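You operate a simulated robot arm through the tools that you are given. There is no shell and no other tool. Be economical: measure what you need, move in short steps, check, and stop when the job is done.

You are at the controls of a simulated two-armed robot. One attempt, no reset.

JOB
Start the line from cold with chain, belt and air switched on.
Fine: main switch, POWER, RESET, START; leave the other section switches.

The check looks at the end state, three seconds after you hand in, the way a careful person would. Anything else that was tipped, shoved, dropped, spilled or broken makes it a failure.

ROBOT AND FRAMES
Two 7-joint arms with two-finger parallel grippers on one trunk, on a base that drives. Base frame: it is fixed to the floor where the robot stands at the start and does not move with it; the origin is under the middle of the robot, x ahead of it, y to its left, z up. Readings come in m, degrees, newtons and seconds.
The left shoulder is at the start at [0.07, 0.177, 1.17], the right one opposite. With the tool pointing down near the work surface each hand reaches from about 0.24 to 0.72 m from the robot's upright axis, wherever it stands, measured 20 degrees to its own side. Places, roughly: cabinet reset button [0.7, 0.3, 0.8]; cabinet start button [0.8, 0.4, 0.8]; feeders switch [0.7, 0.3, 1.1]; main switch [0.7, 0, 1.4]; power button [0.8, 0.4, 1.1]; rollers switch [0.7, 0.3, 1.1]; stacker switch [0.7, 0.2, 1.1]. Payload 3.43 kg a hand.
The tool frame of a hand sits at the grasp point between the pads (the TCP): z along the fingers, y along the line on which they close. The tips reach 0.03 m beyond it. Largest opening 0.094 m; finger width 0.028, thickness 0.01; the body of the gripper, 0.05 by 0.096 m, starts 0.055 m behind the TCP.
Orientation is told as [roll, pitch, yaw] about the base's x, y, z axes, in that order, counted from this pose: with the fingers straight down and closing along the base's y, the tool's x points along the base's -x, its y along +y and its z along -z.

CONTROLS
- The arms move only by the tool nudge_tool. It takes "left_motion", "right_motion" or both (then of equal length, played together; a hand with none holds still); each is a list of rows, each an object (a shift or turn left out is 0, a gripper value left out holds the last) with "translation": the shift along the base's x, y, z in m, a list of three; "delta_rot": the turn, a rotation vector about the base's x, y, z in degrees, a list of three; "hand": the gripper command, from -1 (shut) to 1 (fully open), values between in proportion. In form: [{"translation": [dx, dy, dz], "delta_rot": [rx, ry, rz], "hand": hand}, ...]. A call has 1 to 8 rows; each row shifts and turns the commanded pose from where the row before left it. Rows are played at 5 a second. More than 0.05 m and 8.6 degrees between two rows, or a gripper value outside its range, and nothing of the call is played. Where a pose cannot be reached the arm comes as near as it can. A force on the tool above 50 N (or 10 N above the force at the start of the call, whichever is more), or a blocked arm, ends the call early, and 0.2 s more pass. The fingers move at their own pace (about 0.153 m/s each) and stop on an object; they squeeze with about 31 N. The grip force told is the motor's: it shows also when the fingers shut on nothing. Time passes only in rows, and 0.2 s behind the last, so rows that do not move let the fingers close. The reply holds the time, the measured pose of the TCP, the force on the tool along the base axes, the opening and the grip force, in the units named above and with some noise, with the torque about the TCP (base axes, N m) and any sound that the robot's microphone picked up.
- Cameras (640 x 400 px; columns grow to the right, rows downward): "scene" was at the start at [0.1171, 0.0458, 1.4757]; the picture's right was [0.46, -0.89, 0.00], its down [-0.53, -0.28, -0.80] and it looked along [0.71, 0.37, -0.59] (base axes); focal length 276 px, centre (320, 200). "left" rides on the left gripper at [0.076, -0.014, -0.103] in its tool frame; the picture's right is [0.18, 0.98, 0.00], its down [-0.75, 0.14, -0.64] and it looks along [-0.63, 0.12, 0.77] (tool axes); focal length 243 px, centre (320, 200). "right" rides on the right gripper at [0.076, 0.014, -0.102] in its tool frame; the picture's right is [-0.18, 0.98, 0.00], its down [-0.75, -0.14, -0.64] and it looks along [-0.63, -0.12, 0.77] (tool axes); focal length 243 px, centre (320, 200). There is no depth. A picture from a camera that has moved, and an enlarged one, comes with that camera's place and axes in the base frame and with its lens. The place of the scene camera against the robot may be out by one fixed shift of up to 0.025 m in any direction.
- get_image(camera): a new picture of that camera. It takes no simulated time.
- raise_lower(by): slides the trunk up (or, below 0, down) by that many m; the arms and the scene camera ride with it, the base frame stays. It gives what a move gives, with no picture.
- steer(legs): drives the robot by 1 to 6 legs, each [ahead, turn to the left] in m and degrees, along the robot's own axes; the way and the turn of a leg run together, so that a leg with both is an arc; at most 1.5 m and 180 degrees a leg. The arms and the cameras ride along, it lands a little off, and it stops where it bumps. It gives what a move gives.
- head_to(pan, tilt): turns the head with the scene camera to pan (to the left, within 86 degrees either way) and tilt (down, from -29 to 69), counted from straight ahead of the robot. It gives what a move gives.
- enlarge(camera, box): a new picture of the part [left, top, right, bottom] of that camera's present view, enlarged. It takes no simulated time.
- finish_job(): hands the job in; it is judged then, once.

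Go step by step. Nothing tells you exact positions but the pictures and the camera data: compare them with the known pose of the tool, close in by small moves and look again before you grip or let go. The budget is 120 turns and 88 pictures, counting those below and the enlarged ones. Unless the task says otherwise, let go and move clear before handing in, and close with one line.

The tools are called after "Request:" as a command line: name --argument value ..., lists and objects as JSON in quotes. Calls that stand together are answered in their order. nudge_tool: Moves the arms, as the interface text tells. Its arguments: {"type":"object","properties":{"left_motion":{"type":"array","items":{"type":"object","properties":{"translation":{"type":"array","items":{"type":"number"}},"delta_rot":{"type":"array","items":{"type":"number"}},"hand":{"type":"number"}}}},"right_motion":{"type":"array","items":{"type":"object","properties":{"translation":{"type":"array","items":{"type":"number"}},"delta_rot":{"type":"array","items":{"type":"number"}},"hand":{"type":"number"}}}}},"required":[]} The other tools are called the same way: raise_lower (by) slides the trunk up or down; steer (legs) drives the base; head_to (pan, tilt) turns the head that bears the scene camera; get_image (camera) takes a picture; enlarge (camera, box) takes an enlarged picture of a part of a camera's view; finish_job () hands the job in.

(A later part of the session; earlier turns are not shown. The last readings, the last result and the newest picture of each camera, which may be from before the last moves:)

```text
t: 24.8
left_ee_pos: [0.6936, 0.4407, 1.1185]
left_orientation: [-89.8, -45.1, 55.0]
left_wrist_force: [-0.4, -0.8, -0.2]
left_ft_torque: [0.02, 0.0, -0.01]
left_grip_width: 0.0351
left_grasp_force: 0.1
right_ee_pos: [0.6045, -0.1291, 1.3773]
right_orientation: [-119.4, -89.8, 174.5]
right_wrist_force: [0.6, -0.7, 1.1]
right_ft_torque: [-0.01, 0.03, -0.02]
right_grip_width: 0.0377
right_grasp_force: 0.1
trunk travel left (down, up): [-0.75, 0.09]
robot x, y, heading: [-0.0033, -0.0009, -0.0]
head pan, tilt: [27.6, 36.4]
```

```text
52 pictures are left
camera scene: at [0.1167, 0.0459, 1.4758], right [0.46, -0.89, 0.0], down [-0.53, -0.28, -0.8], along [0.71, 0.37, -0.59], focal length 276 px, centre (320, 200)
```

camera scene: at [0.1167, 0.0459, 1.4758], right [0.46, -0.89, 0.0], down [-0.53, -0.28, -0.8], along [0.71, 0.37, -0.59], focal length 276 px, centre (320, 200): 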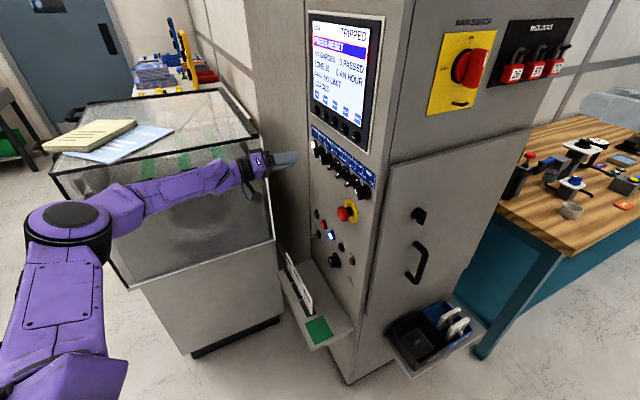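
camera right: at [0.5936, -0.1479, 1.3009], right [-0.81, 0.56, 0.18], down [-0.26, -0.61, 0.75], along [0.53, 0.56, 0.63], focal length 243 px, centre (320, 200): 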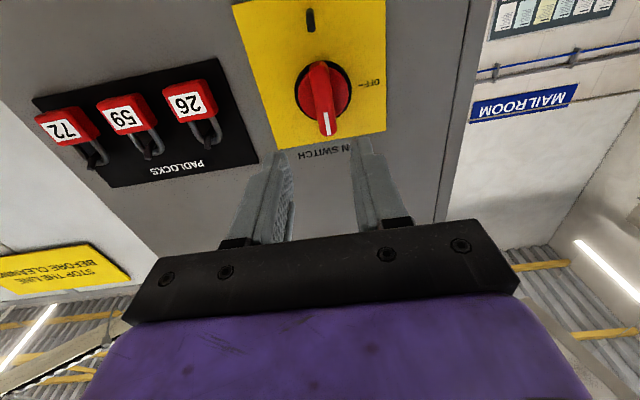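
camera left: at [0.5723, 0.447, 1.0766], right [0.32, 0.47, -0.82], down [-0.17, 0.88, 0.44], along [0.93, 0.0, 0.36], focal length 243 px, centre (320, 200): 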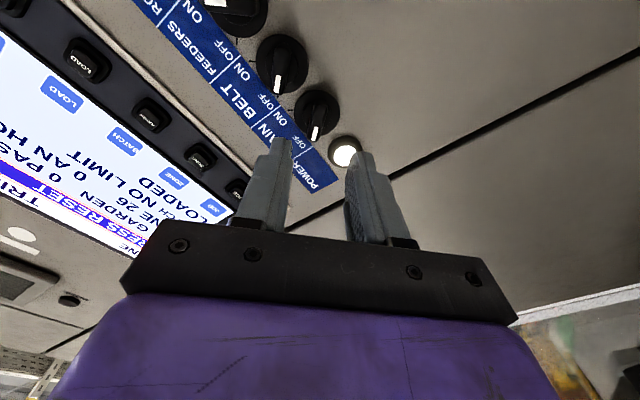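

The fingers are aligned with the chain knob bar; the hand is on its axis. Advance 55 mm and check.

Request:
nudge_tool --left_motion '[{"translation": [0.0328, -0.023, 0.001]}, {"translation": [0.0123, -0.0086, 0.001]}]'

Request:
get_image --camera "left"

Request:
enlarge --camera "scene" --box '[270, 110, 390, 210]'

```text
t: 25.4
left_ee_pos: [0.7391, 0.4092, 1.118]
left_orientation: [-89.8, -45.2, 55.1]
left_wrist_force: [0.0, -0.5, 0.6]
left_ft_torque: [-0.04, 0.02, -0.02]
left_grip_width: 0.0355
left_grasp_force: 0.1
right_ee_pos: [0.6045, -0.1291, 1.3776]
right_orientation: [-122.2, -89.7, 177.1]
right_wrist_force: [0.1, 0.2, -0.1]
right_ft_torque: [0.01, 0.0, 0.0]
right_grip_width: 0.0376
right_grasp_force: 0.1
trunk travel left (down, up): [-0.75, 0.09]
robot x, y, heading: [-0.0033, 0.0004, 0.0]
head pan, tilt: [27.6, 36.4]
```

```text
51 pictures are left
camera left: at [0.6184, 0.4145, 1.0772], right [0.32, 0.47, -0.82], down [-0.17, 0.88, 0.44], along [0.93, 0.0, 0.36], focal length 243 px, centre (320, 200)
```

left: 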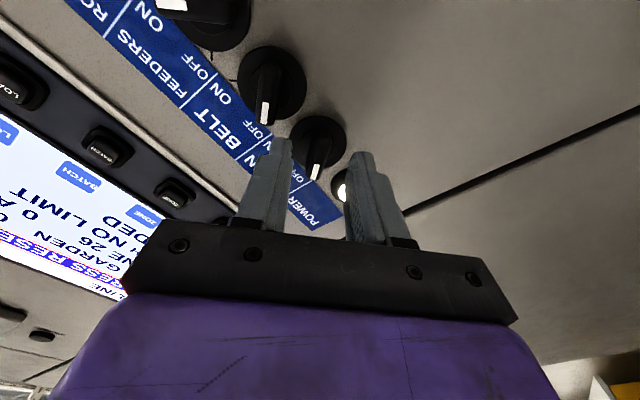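

```text
4.00 times, centred on (330, 160) of scene
camera zoom: at [0.1171, 0.0455, 1.4757], right [0.46, -0.89, 0.0], down [-0.53, -0.28, -0.8], along [0.71, 0.37, -0.59], focal length 1105 px, centre (280, 360)
```

zoom: 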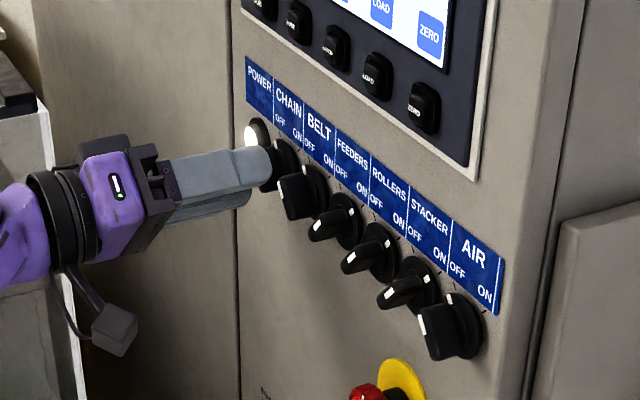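

Request:
nudge_tool --left_motion '[{"hand": -0.42}, {"translation": [0.0082, -0.0057, 0.0015]}, {"translation": [0.0066, -0.0046, 0.001]}]'

Request:
get_image --camera "left"

Request:
enlarge --camera "scene" --box '[270, 110, 390, 210]'

```text
t: 26.2
left_ee_pos: [0.7548, 0.398, 1.1218]
left_orientation: [-89.7, -45.2, 55.0]
left_wrist_force: [0.3, 0.2, -0.6]
left_ft_torque: [0.01, 0.02, -0.01]
left_grip_width: 0.0273
left_grasp_force: 0.1
right_ee_pos: [0.6054, -0.1296, 1.3769]
right_orientation: [-121.7, -89.8, 176.8]
right_wrist_force: [-1.6, -0.4, -0.2]
right_ft_torque: [0.01, -0.03, 0.02]
right_grip_width: 0.0373
right_grasp_force: 0.0
trunk travel left (down, up): [-0.75, 0.09]
robot x, y, heading: [0.0014, -0.0027, 0.1]
head pan, tilt: [27.6, 36.4]
```

```text
49 pictures are left
camera left: at [0.6331, 0.4046, 1.0799], right [0.32, 0.47, -0.82], down [-0.17, 0.88, 0.44], along [0.93, -0.01, 0.36], focal length 243 px, centre (320, 200)
```

left: 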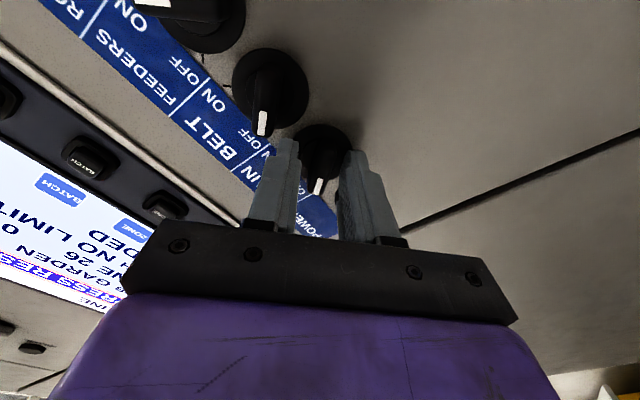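

```text
4.00 times, centred on (330, 160) of scene
camera zoom: at [0.1174, 0.0455, 1.4757], right [0.46, -0.89, 0.0], down [-0.53, -0.28, -0.8], along [0.71, 0.37, -0.59], focal length 1105 px, centre (280, 360)
```

zoom: 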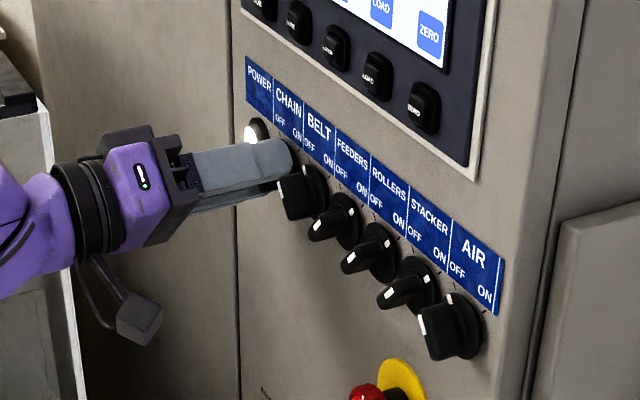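

Request:
nudge_tool --left_motion '[{"translation": [0.0033, -0.0023, 0]}, {"hand": -1}, {"hand": -1}]'

```text
t: 27.0
left_ee_pos: [0.7577, 0.3968, 1.1203]
left_orientation: [-89.8, -45.3, 55.2]
left_wrist_force: [-3.2, 1.5, 0.4]
left_ft_torque: [0.12, 0.18, -0.19]
left_grip_width: 0.0246
left_grasp_force: 44.8
right_ee_pos: [0.6039, -0.1298, 1.3777]
right_orientation: [-119.5, -89.7, 174.6]
right_wrist_force: [0.0, -0.9, -0.2]
right_ft_torque: [0.01, 0.02, 0.0]
right_grip_width: 0.0374
right_grasp_force: 0.0
trunk travel left (down, up): [-0.75, 0.09]
robot x, y, heading: [-0.0021, 0.0013, -0.0]
head pan, tilt: [27.6, 36.4]
```

Request:
nudge_tool --left_motion '[{"delta_rot": [6.72, -4.71, 0]}, {"delta_rot": [6.72, -4.71, 0]}, {"delta_rot": [6.72, -4.71, 0]}, {"delta_rot": [6.72, -4.71, 0]}, {"delta_rot": [6.72, -4.71, 0]}]'

Request:
get_image --camera "left"

```text
t: 28.2
left_ee_pos: [0.7564, 0.397, 1.122]
left_orientation: [-89.5, -86.5, 54.7]
left_wrist_force: [-4.9, -3.4, -4.8]
left_ft_torque: [-0.57, -0.78, -0.16]
left_grip_width: 0.0245
left_grasp_force: 44.8
right_ee_pos: [0.6043, -0.1295, 1.3782]
right_orientation: [-121.4, -89.7, 176.4]
right_wrist_force: [0.3, 0.3, -0.2]
right_ft_torque: [0.0, 0.02, 0.0]
right_grip_width: 0.0375
right_grasp_force: 0.1
trunk travel left (down, up): [-0.75, 0.09]
robot x, y, heading: [-0.0014, 0.0013, 0.0]
head pan, tilt: [27.6, 36.4]
```

```text
47 pictures are left
camera left: at [0.6609, 0.4394, 1.0486], right [0.55, 0.8, -0.24], down [-0.42, 0.52, 0.74], along [0.72, -0.31, 0.62], focal length 243 px, centre (320, 200)
```

left: 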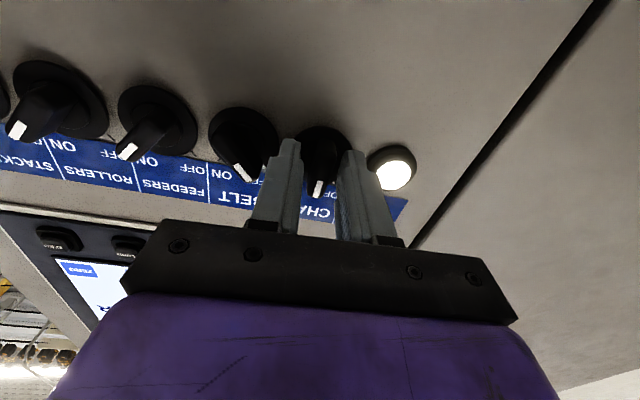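

It turns with the hand. Finish the turn.

Request:
nudge_tool --left_motion '[{"delta_rot": [6.72, -4.71, 0]}, {"delta_rot": [6.72, -4.71, 0]}, {"delta_rot": [6.72, -4.71, 0]}, {"delta_rot": [6.72, -4.71, 0]}, {"delta_rot": [6.72, -4.71, 0]}, {"delta_rot": [6.72, -4.71, 0]}]'

Request:
get_image --camera "left"

```text
t: 29.6
left_ee_pos: [0.7544, 0.3942, 1.121]
left_orientation: [90.3, -44.2, -125.1]
left_wrist_force: [-19.4, -11.0, -12.0]
left_ft_torque: [0.08, 0.7, -0.35]
left_grip_width: 0.0243
left_grasp_force: 45.2
right_ee_pos: [0.6019, -0.1316, 1.3785]
right_orientation: [-135.7, -89.6, -169.3]
right_wrist_force: [0.2, -0.5, -0.4]
right_ft_torque: [-0.01, 0.0, 0.0]
right_grip_width: 0.0378
right_grasp_force: 0.0
trunk travel left (down, up): [-0.75, 0.09]
robot x, y, heading: [0.0001, -0.0023, -0.0]
head pan, tilt: [27.6, 36.4]
```

```text
46 pictures are left
camera left: at [0.6965, 0.4896, 1.0614], right [0.47, 0.67, 0.58], down [-0.78, 0.01, 0.62], along [0.41, -0.74, 0.53], focal length 243 px, centre (320, 200)
```

left: 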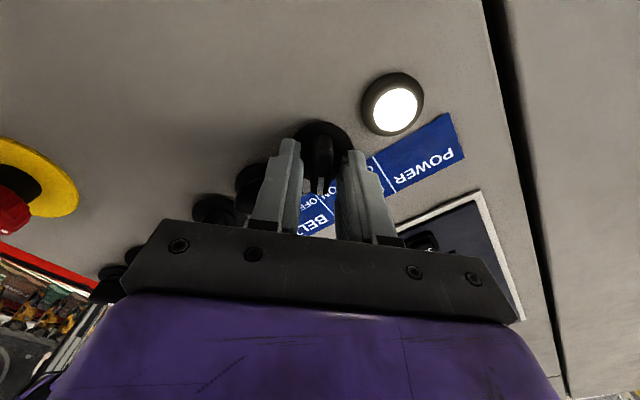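

Request:
nudge_tool --left_motion '[{"hand": -0.3}, {"hand": -0.3}, {"translation": [-0.0328, 0.023, 0]}, {"translation": [-0.0246, 0.0172, 0]}]'

Request:
nudge_tool --left_motion '[{"delta_rot": [-6.72, 4.71, 0]}, {"delta_rot": [-6.72, 4.71, 0]}, {"delta_rot": [-6.72, 4.71, 0]}, {"delta_rot": [-6.72, 4.71, 0]}, {"delta_rot": [-6.72, 4.71, 0]}, {"delta_rot": [-6.72, 4.71, 0]}, {"delta_rot": [-6.72, 4.71, 0], "translation": [-0.013, -0.018, 0]}, {"delta_rot": [-6.72, 4.71, 0], "translation": [-0.013, -0.018, 0]}]'

Request:
nudge_tool --left_motion '[{"delta_rot": [-6.72, 4.71, 0]}, {"delta_rot": [-6.72, 4.71, 0]}, {"delta_rot": [-6.72, 4.71, 0]}]'

Request:
get_image --camera "left"

Request:
enlarge --camera "scene" --box '[270, 10, 390, 210]'

```text
t: 30.6
left_ee_pos: [0.6978, 0.4383, 1.1197]
left_orientation: [90.5, -44.4, -125.0]
left_wrist_force: [-0.5, -0.3, -1.0]
left_ft_torque: [-0.01, -0.01, -0.02]
left_grip_width: 0.0327
left_grasp_force: 0.1
right_ee_pos: [0.605, -0.129, 1.378]
right_orientation: [-114.0, -89.6, 169.1]
right_wrist_force: [-0.9, -0.1, -0.1]
right_ft_torque: [0.0, -0.02, -0.01]
right_grip_width: 0.0376
right_grasp_force: 0.0
trunk travel left (down, up): [-0.75, 0.09]
robot x, y, heading: [0.0007, -0.0009, -0.1]
head pan, tilt: [27.6, 36.4]
```

```text
t: 32.4
left_ee_pos: [0.6736, 0.4021, 1.1223]
left_orientation: [-89.7, -69.8, 55.0]
left_wrist_force: [-0.4, -0.4, 0.4]
left_ft_torque: [0.02, 0.0, 0.02]
left_grip_width: 0.033
left_grasp_force: 0.1
right_ee_pos: [0.6055, -0.1301, 1.3774]
right_orientation: [-124.5, -89.7, 179.4]
right_wrist_force: [-0.7, 0.0, 0.1]
right_ft_torque: [-0.02, -0.01, -0.02]
right_grip_width: 0.0378
right_grasp_force: 0.1
trunk travel left (down, up): [-0.75, 0.09]
robot x, y, heading: [-0.0016, 0.0001, -0.2]
head pan, tilt: [27.6, 36.4]
```

```text
t: 33.2
left_ee_pos: [0.6749, 0.4024, 1.1217]
left_orientation: [-89.8, -45.1, 55.0]
left_wrist_force: [0.1, -0.5, 0.4]
left_ft_torque: [-0.01, -0.01, 0.02]
left_grip_width: 0.0332
left_grasp_force: 0.1
right_ee_pos: [0.6068, -0.1292, 1.377]
right_orientation: [-119.7, -89.8, 174.6]
right_wrist_force: [-0.2, 0.3, -0.2]
right_ft_torque: [0.02, -0.03, 0.04]
right_grip_width: 0.0375
right_grasp_force: 0.0
trunk travel left (down, up): [-0.75, 0.09]
robot x, y, heading: [0.0002, -0.0027, -0.3]
head pan, tilt: [27.6, 36.4]
```

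```text
45 pictures are left
camera left: at [0.5533, 0.4073, 1.0808], right [0.32, 0.47, -0.82], down [-0.17, 0.88, 0.44], along [0.93, 0.0, 0.36], focal length 243 px, centre (320, 200)
```

left: 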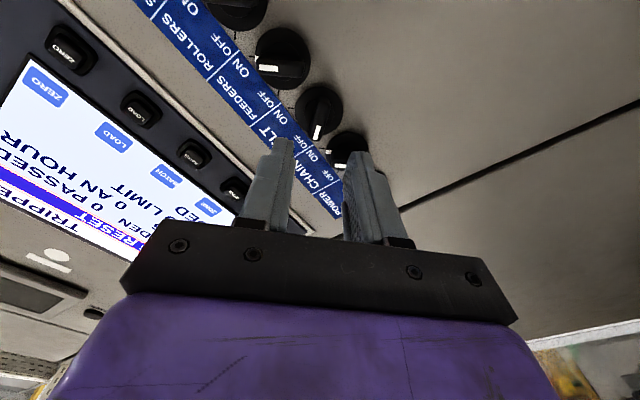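

```text
2.00 times, centred on (330, 110) of scene
camera zoom: at [0.1173, 0.0457, 1.4757], right [0.46, -0.89, 0.0], down [-0.53, -0.28, -0.8], along [0.71, 0.37, -0.59], focal length 552 px, centre (300, 380)
```

zoom: 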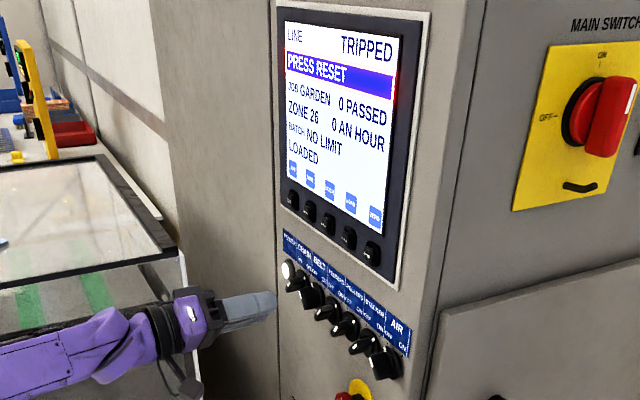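

Chain shows ON. Belt is next; same approach, pitch 44.7 mm along.

Request:
nudge_tool --left_motion '[{"hand": -0.4, "translation": [0.02, -0.0164, 0]}, {"translation": [0.0164, -0.0117, 0]}, {"translation": [0.0114, -0.008, 0]}, {"translation": [0.0057, -0.004, 0]}]'

Request:
get_image --camera "left"

```text
t: 34.2
left_ee_pos: [0.7292, 0.3598, 1.1222]
left_orientation: [-89.6, -45.4, 55.0]
left_wrist_force: [-0.2, 0.1, 0.3]
left_ft_torque: [0.0, 0.01, 0.01]
left_grip_width: 0.0282
left_grasp_force: 0.0
right_ee_pos: [0.607, -0.1314, 1.3775]
right_orientation: [-124.3, -89.8, 179.1]
right_wrist_force: [-0.5, 0.0, 0.3]
right_ft_torque: [-0.04, -0.02, 0.05]
right_grip_width: 0.0377
right_grasp_force: 0.0
trunk travel left (down, up): [-0.75, 0.09]
robot x, y, heading: [-0.0, 0.0016, 0.1]
head pan, tilt: [27.6, 36.4]
```

```text
43 pictures are left
camera left: at [0.6079, 0.3664, 1.0808], right [0.32, 0.47, -0.82], down [-0.17, 0.88, 0.44], along [0.93, 0.0, 0.36], focal length 243 px, centre (320, 200)
```

left: 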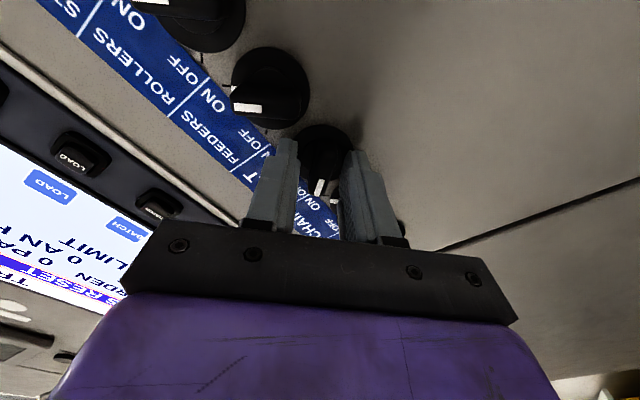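

Well straddled, like the chain knob. Grip and turn.

Request:
nudge_tool --left_motion '[{"translation": [0.0016, -0.0011, 0]}, {"hand": -1}, {"hand": -1}]'

Request:
nudge_tool --left_motion '[{"delta_rot": [6.72, -4.71, 0]}, {"delta_rot": [6.72, -4.71, 0]}, {"delta_rot": [6.72, -4.71, 0]}, {"delta_rot": [6.72, -4.71, 0]}, {"delta_rot": [6.72, -4.71, 0]}, {"delta_rot": [6.72, -4.71, 0]}]'

Request:
nudge_tool --left_motion '[{"delta_rot": [6.72, -4.71, 0]}, {"delta_rot": [6.72, -4.71, 0]}, {"delta_rot": [6.72, -4.71, 0]}, {"delta_rot": [6.72, -4.71, 0]}, {"delta_rot": [6.72, -4.71, 0]}]'

Request:
get_image --camera "left"

```text
t: 35.0
left_ee_pos: [0.7309, 0.361, 1.1217]
left_orientation: [-89.8, -45.3, 55.1]
left_wrist_force: [0.2, 0.9, -1.0]
left_ft_torque: [-0.16, -0.22, 0.26]
left_grip_width: 0.0246
left_grasp_force: 44.4
right_ee_pos: [0.6061, -0.1286, 1.3779]
right_orientation: [-114.2, -89.7, 169.2]
right_wrist_force: [-0.5, 0.0, -0.1]
right_ft_torque: [0.02, 0.0, 0.0]
right_grip_width: 0.0378
right_grasp_force: 0.1
trunk travel left (down, up): [-0.75, 0.09]
robot x, y, heading: [0.0005, 0.0014, 0.0]
head pan, tilt: [27.6, 36.4]
```

```text
t: 36.4
left_ee_pos: [0.7292, 0.3604, 1.1229]
left_orientation: [91.3, -85.2, -126.0]
left_wrist_force: [0.4, -0.2, 3.3]
left_ft_torque: [-0.63, -0.96, -0.29]
left_grip_width: 0.0247
left_grasp_force: 45.2
right_ee_pos: [0.6043, -0.1315, 1.3777]
right_orientation: [-121.9, -89.7, 176.8]
right_wrist_force: [0.2, 1.0, -0.3]
right_ft_torque: [0.02, 0.01, -0.02]
right_grip_width: 0.0376
right_grasp_force: 0.0
trunk travel left (down, up): [-0.75, 0.09]
robot x, y, heading: [0.0017, 0.0, -0.1]
head pan, tilt: [27.6, 36.4]
```

```text
t: 37.6
left_ee_pos: [0.7279, 0.3596, 1.1206]
left_orientation: [90.0, -44.4, -125.0]
left_wrist_force: [-3.7, -3.1, -3.5]
left_ft_torque: [-0.14, 0.33, -0.18]
left_grip_width: 0.0247
left_grasp_force: 44.9
right_ee_pos: [0.6049, -0.1302, 1.3767]
right_orientation: [-125.6, -89.8, -179.4]
right_wrist_force: [0.5, -0.3, -0.8]
right_ft_torque: [0.0, 0.01, 0.01]
right_grip_width: 0.0374
right_grasp_force: 0.0
trunk travel left (down, up): [-0.75, 0.09]
robot x, y, heading: [-0.002, -0.0001, -0.2]
head pan, tilt: [27.6, 36.4]
```

```text
42 pictures are left
camera left: at [0.6697, 0.4543, 1.0595], right [0.47, 0.67, 0.57], down [-0.78, 0.01, 0.63], along [0.42, -0.74, 0.53], focal length 243 px, centre (320, 200)
```

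left: 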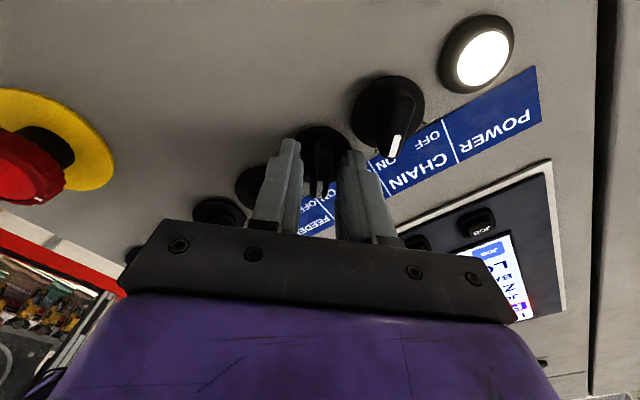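

Request:
nudge_tool --left_motion '[{"hand": -0.3}, {"hand": -0.3}, {"translation": [-0.0328, 0.023, 0]}, {"translation": [-0.0328, 0.023, 0]}, {"delta_rot": [-6.72, 4.71, 0]}, {"delta_rot": [-6.72, 4.71, 0]}, {"delta_rot": [-6.72, 4.71, 0]}]'

Request:
nudge_tool --left_motion '[{"delta_rot": [-6.72, 4.71, 0], "translation": [-0.0171, -0.0244, 0]}, {"delta_rot": [-6.72, 4.71, 0], "translation": [-0.0171, -0.0244, 0]}, {"delta_rot": [-6.72, 4.71, 0], "translation": [-0.0171, -0.0244, 0]}, {"delta_rot": [-6.72, 4.71, 0], "translation": [-0.0171, -0.0244, 0]}, {"delta_rot": [-6.72, 4.71, 0], "translation": [-0.0171, -0.0244, 0]}, {"delta_rot": [-6.72, 4.71, 0], "translation": [-0.0171, -0.0244, 0]}, {"delta_rot": [-6.72, 4.71, 0]}, {"delta_rot": [-6.72, 4.71, 0]}]'

Request:
get_image --camera "left"

Request:
get_image --camera "scene"

```text
t: 39.2
left_ee_pos: [0.6642, 0.4066, 1.1219]
left_orientation: [90.3, -69.2, -125.1]
left_wrist_force: [0.4, 0.4, 0.5]
left_ft_torque: [0.02, -0.01, 0.04]
left_grip_width: 0.0329
left_grasp_force: 0.0
right_ee_pos: [0.6043, -0.1282, 1.3774]
right_orientation: [-119.2, -89.8, 174.3]
right_wrist_force: [0.7, 0.6, -0.5]
right_ft_torque: [0.02, -0.04, -0.04]
right_grip_width: 0.0376
right_grasp_force: 0.0
trunk travel left (down, up): [-0.75, 0.09]
robot x, y, heading: [-0.0008, 0.0005, 0.3]
head pan, tilt: [27.6, 36.4]
```

```text
t: 41.0
left_ee_pos: [0.561, 0.2595, 1.1207]
left_orientation: [-89.6, -45.2, 55.0]
left_wrist_force: [0.3, -0.7, 0.0]
left_ft_torque: [-0.01, 0.03, 0.0]
left_grip_width: 0.0327
left_grasp_force: 0.1
right_ee_pos: [0.6058, -0.1309, 1.3771]
right_orientation: [-120.6, -89.8, 175.6]
right_wrist_force: [-0.1, 0.3, 0.0]
right_ft_torque: [-0.03, 0.01, -0.01]
right_grip_width: 0.0376
right_grasp_force: 0.0
trunk travel left (down, up): [-0.75, 0.09]
robot x, y, heading: [-0.0021, -0.0015, 0.0]
head pan, tilt: [27.6, 36.4]
```

```text
41 pictures are left
camera left: at [0.4393, 0.2657, 1.0801], right [0.32, 0.47, -0.82], down [-0.17, 0.88, 0.44], along [0.93, 0.0, 0.36], focal length 243 px, centre (320, 200)
```

left: 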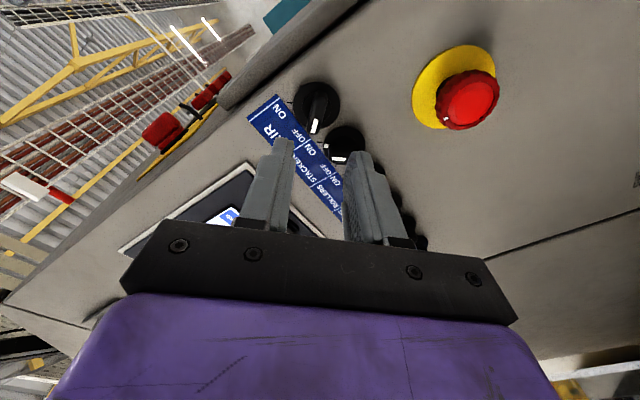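

```text
40 pictures are left
camera scene: at [0.1172, 0.0456, 1.4757], right [0.46, -0.89, 0.0], down [-0.53, -0.28, -0.8], along [0.71, 0.37, -0.59], focal length 276 px, centre (320, 200)
```

scene: 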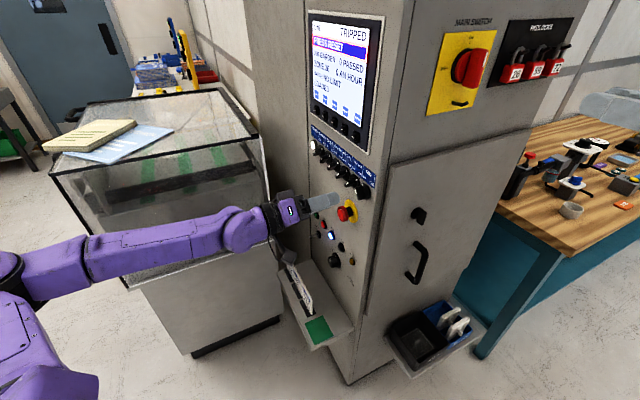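

Air knob is right on axis. Same sequence.

Request:
nudge_tool --left_motion '[{"hand": -0.4, "translation": [0.0287, -0.02, 0]}, {"translation": [0.0205, -0.0143, 0]}, {"translation": [0.0123, -0.0086, 0]}, {"translation": [0.0057, -0.004, 0]}]'

Request:
get_image --camera "left"

```text
t: 42.0
left_ee_pos: [0.6211, 0.2178, 1.1222]
left_orientation: [-90.1, -45.3, 55.2]
left_wrist_force: [-39.1, 18.7, -10.3]
left_ft_torque: [0.45, -0.07, -0.96]
left_grip_width: 0.0272
left_grasp_force: 0.0
right_ee_pos: [0.5952, -0.1221, 1.382]
right_orientation: [-99.7, -89.4, 154.9]
right_wrist_force: [-0.1, -0.4, -0.1]
right_ft_torque: [0.05, 0.01, 0.01]
right_grip_width: 0.0375
right_grasp_force: 0.0
trunk travel left (down, up): [-0.75, 0.09]
robot x, y, heading: [-0.0013, 0.0021, 0.3]
head pan, tilt: [27.6, 36.4]
```

```text
39 pictures are left
camera left: at [0.4995, 0.2238, 1.0806], right [0.32, 0.47, -0.82], down [-0.17, 0.88, 0.44], along [0.93, 0.0, 0.36], focal length 243 px, centre (320, 200)
```

left: 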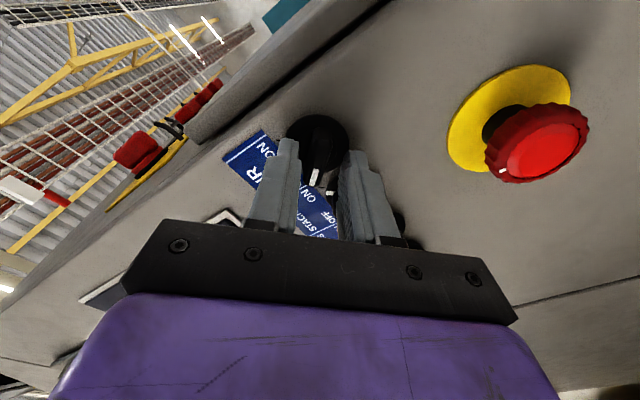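

A finger tip landed on the edge of the bar (opening only ~2.5 mm wider than it). Back off 15 mm, open a little more, recentre, retry.

Request:
nudge_tool --left_motion '[{"translation": [-0.0123, 0.0086, 0]}, {"hand": -0.25, "translation": [-0.0006, -0.0008, 0.0014]}, {"hand": -0.25}]'

Request:
get_image --camera "left"

Request:
enlarge --camera "scene" --box '[300, 120, 400, 220]'

```text
t: 42.8
left_ee_pos: [0.616, 0.2205, 1.1226]
left_orientation: [-89.8, -45.3, 55.1]
left_wrist_force: [0.2, 0.6, 0.3]
left_ft_torque: [0.0, 0.01, -0.01]
left_grip_width: 0.0351
left_grasp_force: 0.1
right_ee_pos: [0.6059, -0.1287, 1.3762]
right_orientation: [-115.6, -89.8, 170.7]
right_wrist_force: [0.1, -0.3, 0.5]
right_ft_torque: [0.02, 0.01, 0.03]
right_grip_width: 0.0377
right_grasp_force: 0.0
trunk travel left (down, up): [-0.75, 0.09]
robot x, y, heading: [0.0029, -0.0031, -0.1]
head pan, tilt: [27.6, 36.4]
```

```text
38 pictures are left
camera left: at [0.494, 0.2265, 1.0818], right [0.32, 0.47, -0.82], down [-0.17, 0.88, 0.44], along [0.93, 0.0, 0.36], focal length 243 px, centre (320, 200)
```

left: 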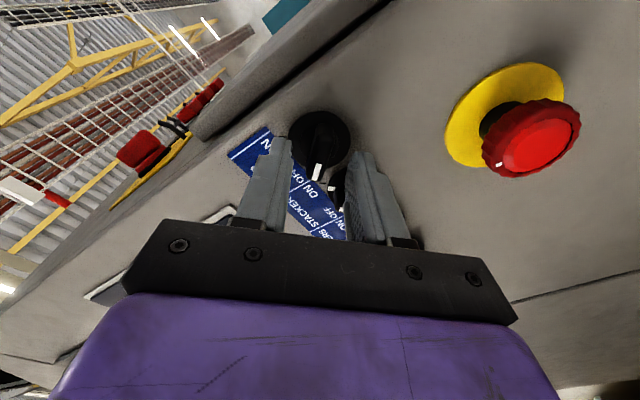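

```text
4.00 times, centred on (350, 170) of scene
camera zoom: at [0.1177, 0.0457, 1.4757], right [0.46, -0.89, 0.0], down [-0.53, -0.28, -0.8], along [0.71, 0.37, -0.59], focal length 1105 px, centre (200, 320)
```

zoom: 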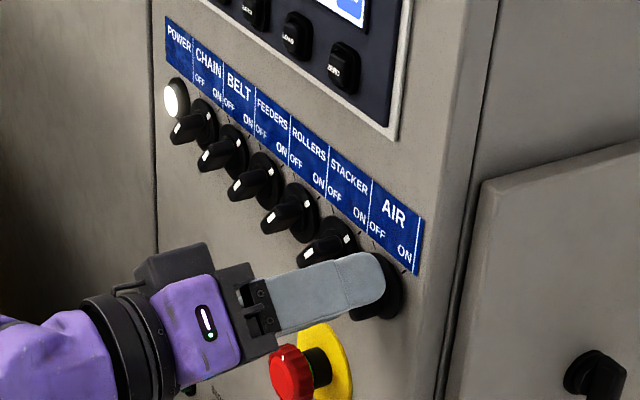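

Request:
nudge_tool --left_motion '[{"translation": [-0.0006, -0.0009, 0.0016]}, {"translation": [0.0066, -0.0046, 0]}, {"translation": [0.0049, -0.0034, 0]}]'

Request:
get_image --camera "left"

```text
t: 43.6
left_ee_pos: [0.6252, 0.211, 1.124]
left_orientation: [-89.8, -45.3, 54.8]
left_wrist_force: [0.8, -0.7, 0.4]
left_ft_torque: [0.01, -0.01, -0.01]
left_grip_width: 0.0352
left_grasp_force: 0.2
right_ee_pos: [0.606, -0.13, 1.3775]
right_orientation: [-128.7, -89.8, -176.4]
right_wrist_force: [-0.8, 0.0, -0.2]
right_ft_torque: [0.01, 0.05, 0.03]
right_grip_width: 0.0377
right_grasp_force: 0.1
trunk travel left (down, up): [-0.75, 0.09]
robot x, y, heading: [-0.0016, -0.0038, -0.2]
head pan, tilt: [27.6, 36.4]
```

```text
36 pictures are left
camera left: at [0.5044, 0.2173, 1.0833], right [0.32, 0.47, -0.82], down [-0.17, 0.88, 0.44], along [0.93, -0.01, 0.36], focal length 243 px, centre (320, 200)
```

left: 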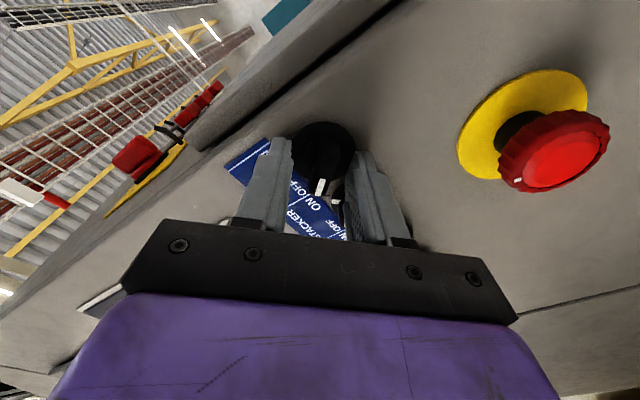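

Request:
nudge_tool --left_motion '[{"translation": [0.0025, -0.0017, 0]}, {"hand": -1}, {"hand": -1}]'

Request:
nudge_tool --left_motion '[{"delta_rot": [6.72, -4.71, 0]}, {"delta_rot": [6.72, -4.71, 0]}, {"delta_rot": [6.72, -4.71, 0]}, {"delta_rot": [6.72, -4.71, 0]}, {"delta_rot": [6.72, -4.71, 0]}, {"delta_rot": [6.72, -4.71, 0]}]'

Request:
get_image --camera "left"

```text
t: 44.4
left_ee_pos: [0.6273, 0.2114, 1.1239]
left_orientation: [-89.9, -45.1, 55.0]
left_wrist_force: [-9.4, 5.7, -4.6]
left_ft_torque: [-0.31, -0.39, 0.8]
left_grip_width: 0.0247
left_grasp_force: 45.1
right_ee_pos: [0.6031, -0.1279, 1.3789]
right_orientation: [-106.2, -89.7, 161.2]
right_wrist_force: [0.0, -0.6, -0.4]
right_ft_torque: [-0.01, -0.02, -0.03]
right_grip_width: 0.0377
right_grasp_force: 0.1
trunk travel left (down, up): [-0.75, 0.09]
robot x, y, heading: [-0.0003, 0.0003, 0.1]
head pan, tilt: [27.6, 36.4]
```

```text
t: 45.8
left_ee_pos: [0.6243, 0.2073, 1.1262]
left_orientation: [91.0, -85.3, -125.9]
left_wrist_force: [-22.4, -5.1, -6.3]
left_ft_torque: [-0.24, -0.11, -0.66]
left_grip_width: 0.0247
left_grasp_force: 45.3
right_ee_pos: [0.6017, -0.1313, 1.3793]
right_orientation: [-129.3, -89.5, -175.8]
right_wrist_force: [-0.4, 0.5, 0.4]
right_ft_torque: [0.04, -0.01, -0.01]
right_grip_width: 0.0376
right_grasp_force: 0.1
trunk travel left (down, up): [-0.75, 0.09]
robot x, y, heading: [-0.0023, -0.0018, 0.1]
head pan, tilt: [27.6, 36.4]
```

```text
35 pictures are left
camera left: at [0.535, 0.2598, 1.0518], right [0.57, 0.82, -0.1], down [-0.48, 0.43, 0.76], along [0.66, -0.39, 0.64], focal length 243 px, centre (320, 200)
```

left: 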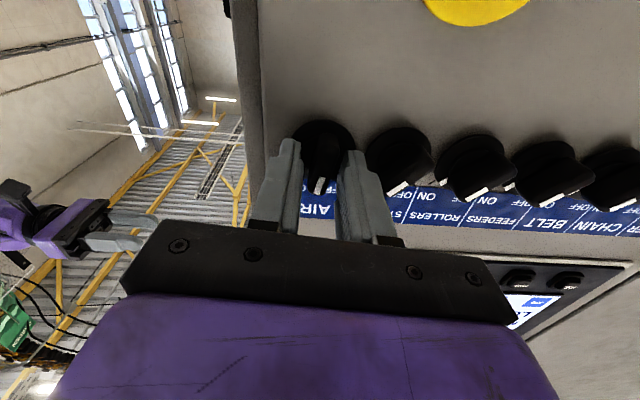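

Request:
nudge_tool --left_motion '[{"delta_rot": [6.72, -4.71, 0], "translation": [-0.001, 0.0007, -0.001]}, {"delta_rot": [6.72, -4.71, 0], "translation": [0, 0, -0.001]}, {"delta_rot": [6.72, -4.71, 0]}, {"delta_rot": [6.72, -4.71, 0]}, {"delta_rot": [6.72, -4.71, 0]}]'

Request:
nudge_tool --left_motion '[{"hand": -0.25}, {"hand": -0.25}, {"translation": [-0.0328, 0.023, 0]}, {"translation": [-0.0328, 0.023, 0]}, {"translation": [-0.0328, 0.023, 0]}]'

Request:
get_image --camera "left"

Request:
enlarge --camera "scene" --box '[300, 10, 400, 210]'

```text
t: 47.0
left_ee_pos: [0.6212, 0.2024, 1.1253]
left_orientation: [90.2, -43.9, -125.6]
left_wrist_force: [-31.8, -20.4, -8.3]
left_ft_torque: [-0.02, 0.81, -0.55]
left_grip_width: 0.0244
left_grasp_force: 45.0
right_ee_pos: [0.5985, -0.1357, 1.3803]
right_orientation: [-148.3, -89.4, -156.7]
right_wrist_force: [0.2, -0.3, -0.4]
right_ft_torque: [-0.01, 0.01, -0.03]
right_grip_width: 0.0377
right_grasp_force: 0.0
trunk travel left (down, up): [-0.75, 0.09]
robot x, y, heading: [-0.0008, -0.003, -0.0]
head pan, tilt: [27.6, 36.4]
```

```text
t: 48.2
left_ee_pos: [0.5277, 0.2776, 1.1215]
left_orientation: [90.3, -44.5, -125.1]
left_wrist_force: [-0.3, -0.3, 0.4]
left_ft_torque: [-0.01, 0.01, 0.0]
left_grip_width: 0.0351
left_grasp_force: 0.1
right_ee_pos: [0.6054, -0.1285, 1.3781]
right_orientation: [-117.4, -89.8, 172.3]
right_wrist_force: [-0.3, 0.2, -0.4]
right_ft_torque: [0.01, 0.01, -0.03]
right_grip_width: 0.0375
right_grasp_force: 0.1
trunk travel left (down, up): [-0.75, 0.09]
robot x, y, heading: [-0.0002, 0.001, -0.3]
head pan, tilt: [27.6, 36.4]
```

```text
34 pictures are left
camera left: at [0.4698, 0.3726, 1.0598], right [0.47, 0.67, 0.57], down [-0.78, 0.01, 0.63], along [0.42, -0.74, 0.53], focal length 243 px, centre (320, 200)
```

left: 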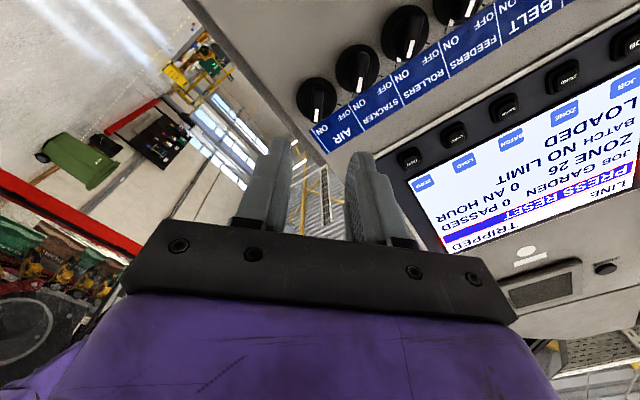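

```text
2.00 times, centred on (350, 110) of scene
camera zoom: at [0.1166, 0.0459, 1.4757], right [0.46, -0.89, 0.0], down [-0.53, -0.28, -0.8], along [0.71, 0.37, -0.59], focal length 552 px, centre (260, 380)
```

zoom: 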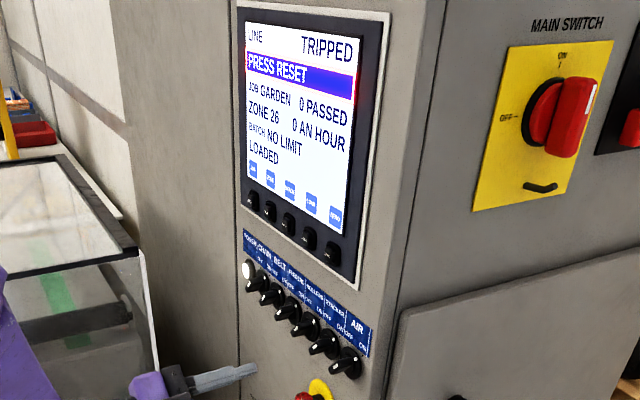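

All six section switches now stand at ON, with the middle three untouched. RESET and START are low (z≈0.84), so I roll the left hand back, shut it, and lower the trunk a bit.

Request:
nudge_tool --left_motion '[{"delta_rot": [-6.14, 4.31, 0], "hand": -1}, {"delta_rot": [-6.14, 4.31, 0]}, {"delta_rot": [-6.14, 4.31, 0]}, {"delta_rot": [-6.14, 4.31, 0]}, {"delta_rot": [-6.14, 4.31, 0]}, {"delta_rot": [-6.14, 4.31, 0]}]' --right_motion '[{"translation": [-0.04, -0.02, 0]}, {"translation": [-0.04, -0.02, 0]}, {"translation": [-0.04, -0.02, 0]}, {}, {}, {}]'

Request:
raise_lower --by -0.12

Request:
get_image --camera "scene"

```text
t: 49.6
left_ee_pos: [0.529, 0.2788, 1.1228]
left_orientation: [91.1, -89.6, -125.9]
left_wrist_force: [0.1, 0.5, 0.5]
left_ft_torque: [0.01, 0.02, 0.0]
left_grip_width: 0.0
left_grasp_force: 30.9
right_ee_pos: [0.4855, -0.1916, 1.3793]
right_orientation: [-119.9, -89.7, 175.0]
right_wrist_force: [-0.6, -0.1, 0.5]
right_ft_torque: [0.0, -0.02, -0.01]
right_grip_width: 0.0377
right_grasp_force: 0.1
trunk travel left (down, up): [-0.75, 0.09]
robot x, y, heading: [0.0036, -0.0008, -0.1]
head pan, tilt: [27.6, 36.4]
```

```text
t: 51.1
left_ee_pos: [0.529, 0.2791, 1.0022]
left_orientation: [90.4, -89.4, -125.0]
left_wrist_force: [-0.7, -0.2, -0.9]
left_ft_torque: [0.01, -0.02, -0.01]
left_grip_width: 0.0002
left_grasp_force: 30.9
right_ee_pos: [0.4862, -0.1916, 1.2579]
right_orientation: [-120.8, -89.8, 175.8]
right_wrist_force: [-0.1, 0.1, -0.2]
right_ft_torque: [0.03, -0.03, -0.02]
right_grip_width: 0.0376
right_grasp_force: 0.1
trunk travel left (down, up): [-0.63, 0.21]
robot x, y, heading: [0.0008, 0.0014, -0.2]
head pan, tilt: [27.6, 36.4]
```

```text
32 pictures are left
camera scene: at [0.1169, 0.0454, 1.3558], right [0.46, -0.89, 0.0], down [-0.53, -0.28, -0.8], along [0.71, 0.37, -0.59], focal length 276 px, centre (320, 200)
```

scene: 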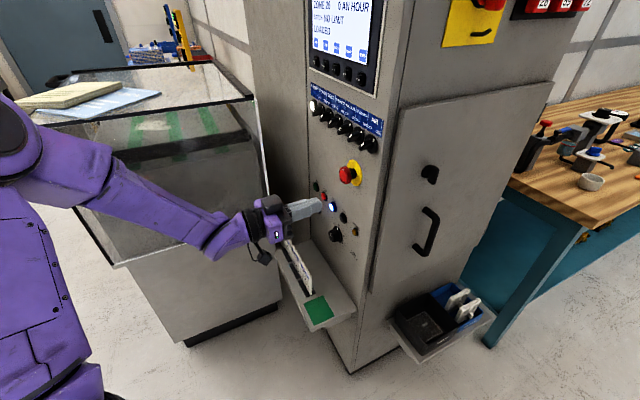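

Request:
raise_lower --by -0.13

Request:
head_to --pan 27.6 --tilt 20

Request:
get_image --camera "scene"

Request:
get_image --camera "left"

```text
t: 52.7
left_ee_pos: [0.53, 0.2796, 0.8711]
left_orientation: [90.4, -89.4, -125.1]
left_wrist_force: [0.7, 0.1, 0.7]
left_ft_torque: [0.03, 0.0, 0.02]
left_grip_width: 0.0001
left_grasp_force: 31.0
right_ee_pos: [0.4858, -0.1927, 1.1278]
right_orientation: [-120.9, -89.8, 175.8]
right_wrist_force: [-0.8, -0.6, -0.9]
right_ft_torque: [0.0, 0.03, 0.0]
right_grip_width: 0.0379
right_grasp_force: 0.0
trunk travel left (down, up): [-0.5, 0.34]
robot x, y, heading: [0.0029, 0.0013, 0.3]
head pan, tilt: [27.6, 36.4]
```

```text
t: 53.5
left_ee_pos: [0.5293, 0.2805, 0.8715]
left_orientation: [89.4, -89.4, -124.1]
left_wrist_force: [0.2, 0.6, 0.7]
left_ft_torque: [0.01, 0.03, 0.05]
left_grip_width: 0.0
left_grasp_force: 31.2
right_ee_pos: [0.4869, -0.1911, 1.1284]
right_orientation: [-121.8, -89.8, 176.7]
right_wrist_force: [-0.2, 0.1, -0.6]
right_ft_torque: [0.02, 0.01, 0.0]
right_grip_width: 0.0374
right_grasp_force: 0.1
trunk travel left (down, up): [-0.5, 0.34]
robot x, y, heading: [0.0002, -0.0011, -0.0]
head pan, tilt: [27.6, 20.0]
```

```text
31 pictures are left
camera scene: at [0.1223, 0.0481, 1.2517], right [0.46, -0.89, 0.0], down [-0.3, -0.16, -0.94], along [0.83, 0.44, -0.34], focal length 276 px, centre (320, 200)
```

scene: 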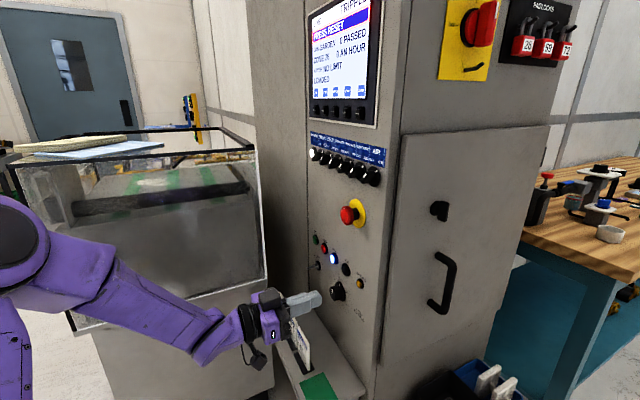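

```text
30 pictures are left
camera left: at [0.4369, 0.3265, 0.7985], right [0.56, 0.81, -0.17], down [-0.45, 0.48, 0.76], along [0.69, -0.35, 0.63], focal length 243 px, centre (320, 200)
```

left: 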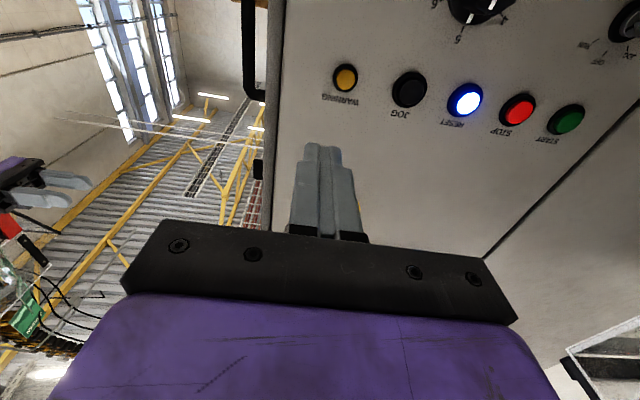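

RESET glows blue at about [0.725, 0.312, 0.850], START at about [0.79, 0.405, 0.85]. Move in front of RESET.

Request:
nudge_tool --left_motion '[{"translation": [0.026, 0.024, -0.007]}, {"translation": [0.026, 0.024, -0.007]}, {"translation": [0.026, 0.024, -0.007]}, {"translation": [0.027, 0.0235, 0]}]'

Request:
get_image --camera "left"

```text
t: 54.5
left_ee_pos: [0.6348, 0.3753, 0.8513]
left_orientation: [89.5, -89.5, -124.1]
left_wrist_force: [-0.2, -0.2, -0.6]
left_ft_torque: [-0.01, 0.01, -0.05]
left_grip_width: 0.0
left_grasp_force: 30.6
right_ee_pos: [0.4868, -0.1915, 1.128]
right_orientation: [-109.7, -89.8, 164.7]
right_wrist_force: [0.2, -0.6, 0.0]
right_ft_torque: [0.02, 0.02, -0.01]
right_grip_width: 0.0374
right_grasp_force: 0.0
trunk travel left (down, up): [-0.5, 0.34]
robot x, y, heading: [-0.0005, -0.002, -0.1]
head pan, tilt: [27.6, 20.0]
```

```text
29 pictures are left
camera left: at [0.5425, 0.4233, 0.7784], right [0.56, 0.81, -0.18], down [-0.45, 0.48, 0.75], along [0.69, -0.34, 0.63], focal length 243 px, centre (320, 200)
```

left: 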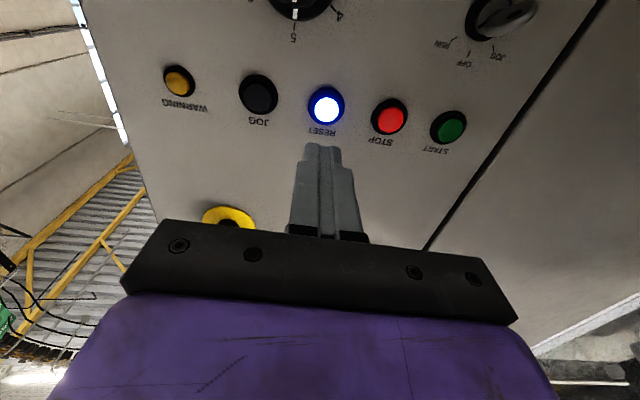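

Request:
nudge_tool --left_motion '[{"translation": [0.0033, 0.0045, 0]}, {"translation": [0.0328, -0.023, 0]}, {"translation": [0.0246, -0.0172, 0]}]'

Request:
get_image --camera "left"

```text
t: 55.3
left_ee_pos: [0.6961, 0.3388, 0.8514]
left_orientation: [82.9, -89.5, -117.5]
left_wrist_force: [-0.9, 0.3, -0.1]
left_ft_torque: [0.03, 0.06, 0.01]
left_grip_width: 0.0
left_grasp_force: 31.1
right_ee_pos: [0.4866, -0.1916, 1.127]
right_orientation: [-122.7, -89.7, 177.6]
right_wrist_force: [-1.1, -0.4, -0.3]
right_ft_torque: [0.0, -0.02, 0.0]
right_grip_width: 0.0377
right_grasp_force: 0.1
trunk travel left (down, up): [-0.5, 0.34]
robot x, y, heading: [0.0028, 0.0026, -0.1]
head pan, tilt: [27.6, 20.0]
```

```text
28 pictures are left
camera left: at [0.6033, 0.3864, 0.7773], right [0.56, 0.81, -0.18], down [-0.45, 0.48, 0.76], along [0.7, -0.34, 0.63], focal length 243 px, centre (320, 200)
```

left: 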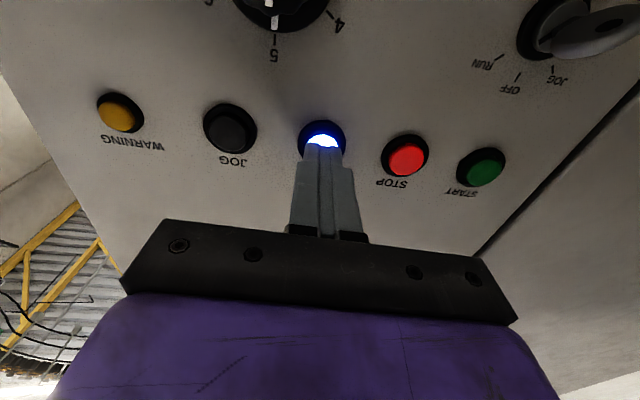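

Request:
nudge_tool --left_motion '[{"translation": [0.0098, -0.0069, 0]}, {"translation": [0.0033, -0.0023, 0]}, {"translation": [0.0033, -0.0023, 0]}, {"translation": [0.0025, -0.0017, 0]}]'

Request:
get_image --camera "scene"

```text
t: 56.3
left_ee_pos: [0.7086, 0.3295, 0.8516]
left_orientation: [95.7, -89.4, -130.4]
left_wrist_force: [-37.4, 11.0, -7.9]
left_ft_torque: [0.21, 0.36, -0.41]
left_grip_width: 0.0001
left_grasp_force: 31.3
right_ee_pos: [0.4807, -0.1888, 1.1304]
right_orientation: [-109.5, -89.5, 164.6]
right_wrist_force: [0.8, -0.5, -0.1]
right_ft_torque: [-0.01, 0.0, -0.04]
right_grip_width: 0.0376
right_grasp_force: 0.0
trunk travel left (down, up): [-0.5, 0.34]
robot x, y, heading: [-0.0055, -0.0015, 0.1]
head pan, tilt: [27.6, 20.0]
heard: click
```

```text
27 pictures are left
camera scene: at [0.1163, 0.0514, 1.2521], right [0.47, -0.88, 0.0], down [-0.3, -0.16, -0.94], along [0.83, 0.44, -0.34], focal length 276 px, centre (320, 200)
```

scene: 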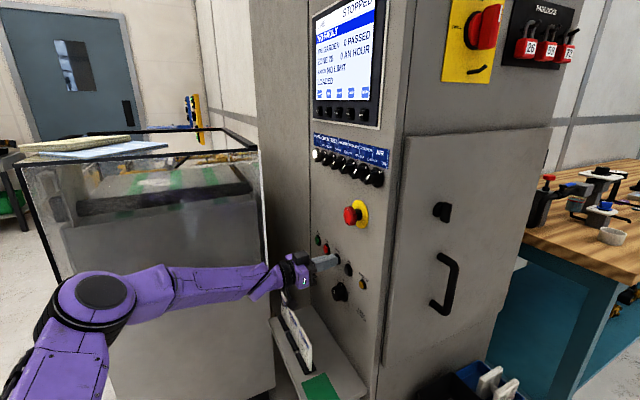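

Screen: STOPPED, no fault. Back off and go to START.

Request:
nudge_tool --left_motion '[{"translation": [-0.0246, 0.0172, 0]}, {"translation": [-0.0164, 0.0115, 0]}, {"translation": [0.02, 0.0285, 0]}, {"translation": [0.02, 0.0285, 0]}, {"translation": [0.02, 0.0285, 0.001]}, {"translation": [0.014, 0.0165, 0.001]}]'

Request:
get_image --camera "left"

Request:
enlarge --camera "scene" --box '[280, 0, 400, 140]'

```text
t: 57.7
left_ee_pos: [0.7469, 0.4556, 0.8531]
left_orientation: [82.3, -89.5, -117.0]
left_wrist_force: [0.7, 1.1, -0.3]
left_ft_torque: [0.02, -0.02, -0.04]
left_grip_width: 0.0
left_grasp_force: 31.0
right_ee_pos: [0.4859, -0.1916, 1.1279]
right_orientation: [-121.1, -89.8, 176.1]
right_wrist_force: [-0.6, 0.3, -0.1]
right_ft_torque: [-0.02, 0.02, -0.06]
right_grip_width: 0.0373
right_grasp_force: 0.0
trunk travel left (down, up): [-0.5, 0.34]
robot x, y, heading: [-0.0028, 0.0014, -0.2]
head pan, tilt: [27.6, 20.0]
```

```text
26 pictures are left
camera left: at [0.6541, 0.503, 0.7801], right [0.56, 0.81, -0.18], down [-0.45, 0.48, 0.76], along [0.69, -0.35, 0.63], focal length 243 px, centre (320, 200)
```

left: 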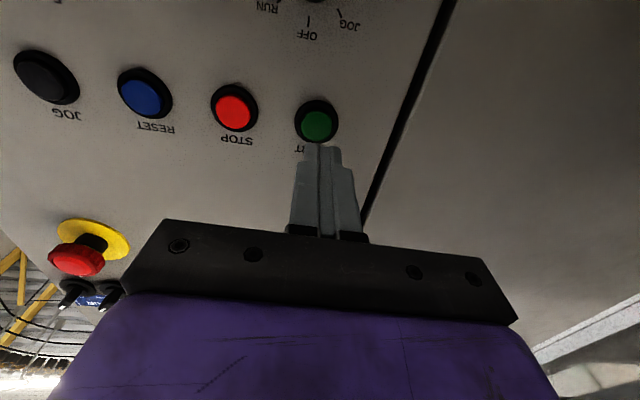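

```text
2.86 times, centred on (340, 70) of scene
camera zoom: at [0.1228, 0.0482, 1.2517], right [0.46, -0.89, 0.0], down [-0.3, -0.16, -0.94], along [0.83, 0.44, -0.34], focal length 789 px, centre (263, 571)
```

zoom: 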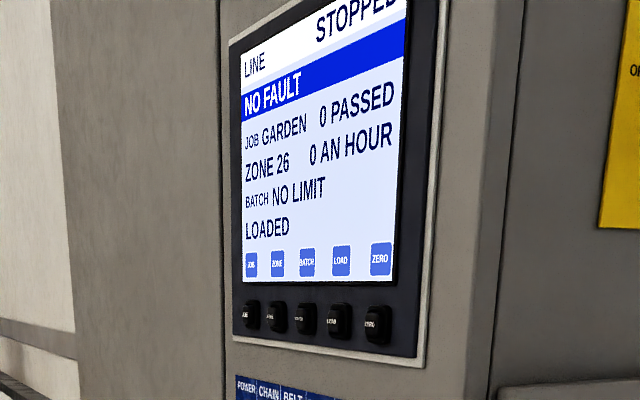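

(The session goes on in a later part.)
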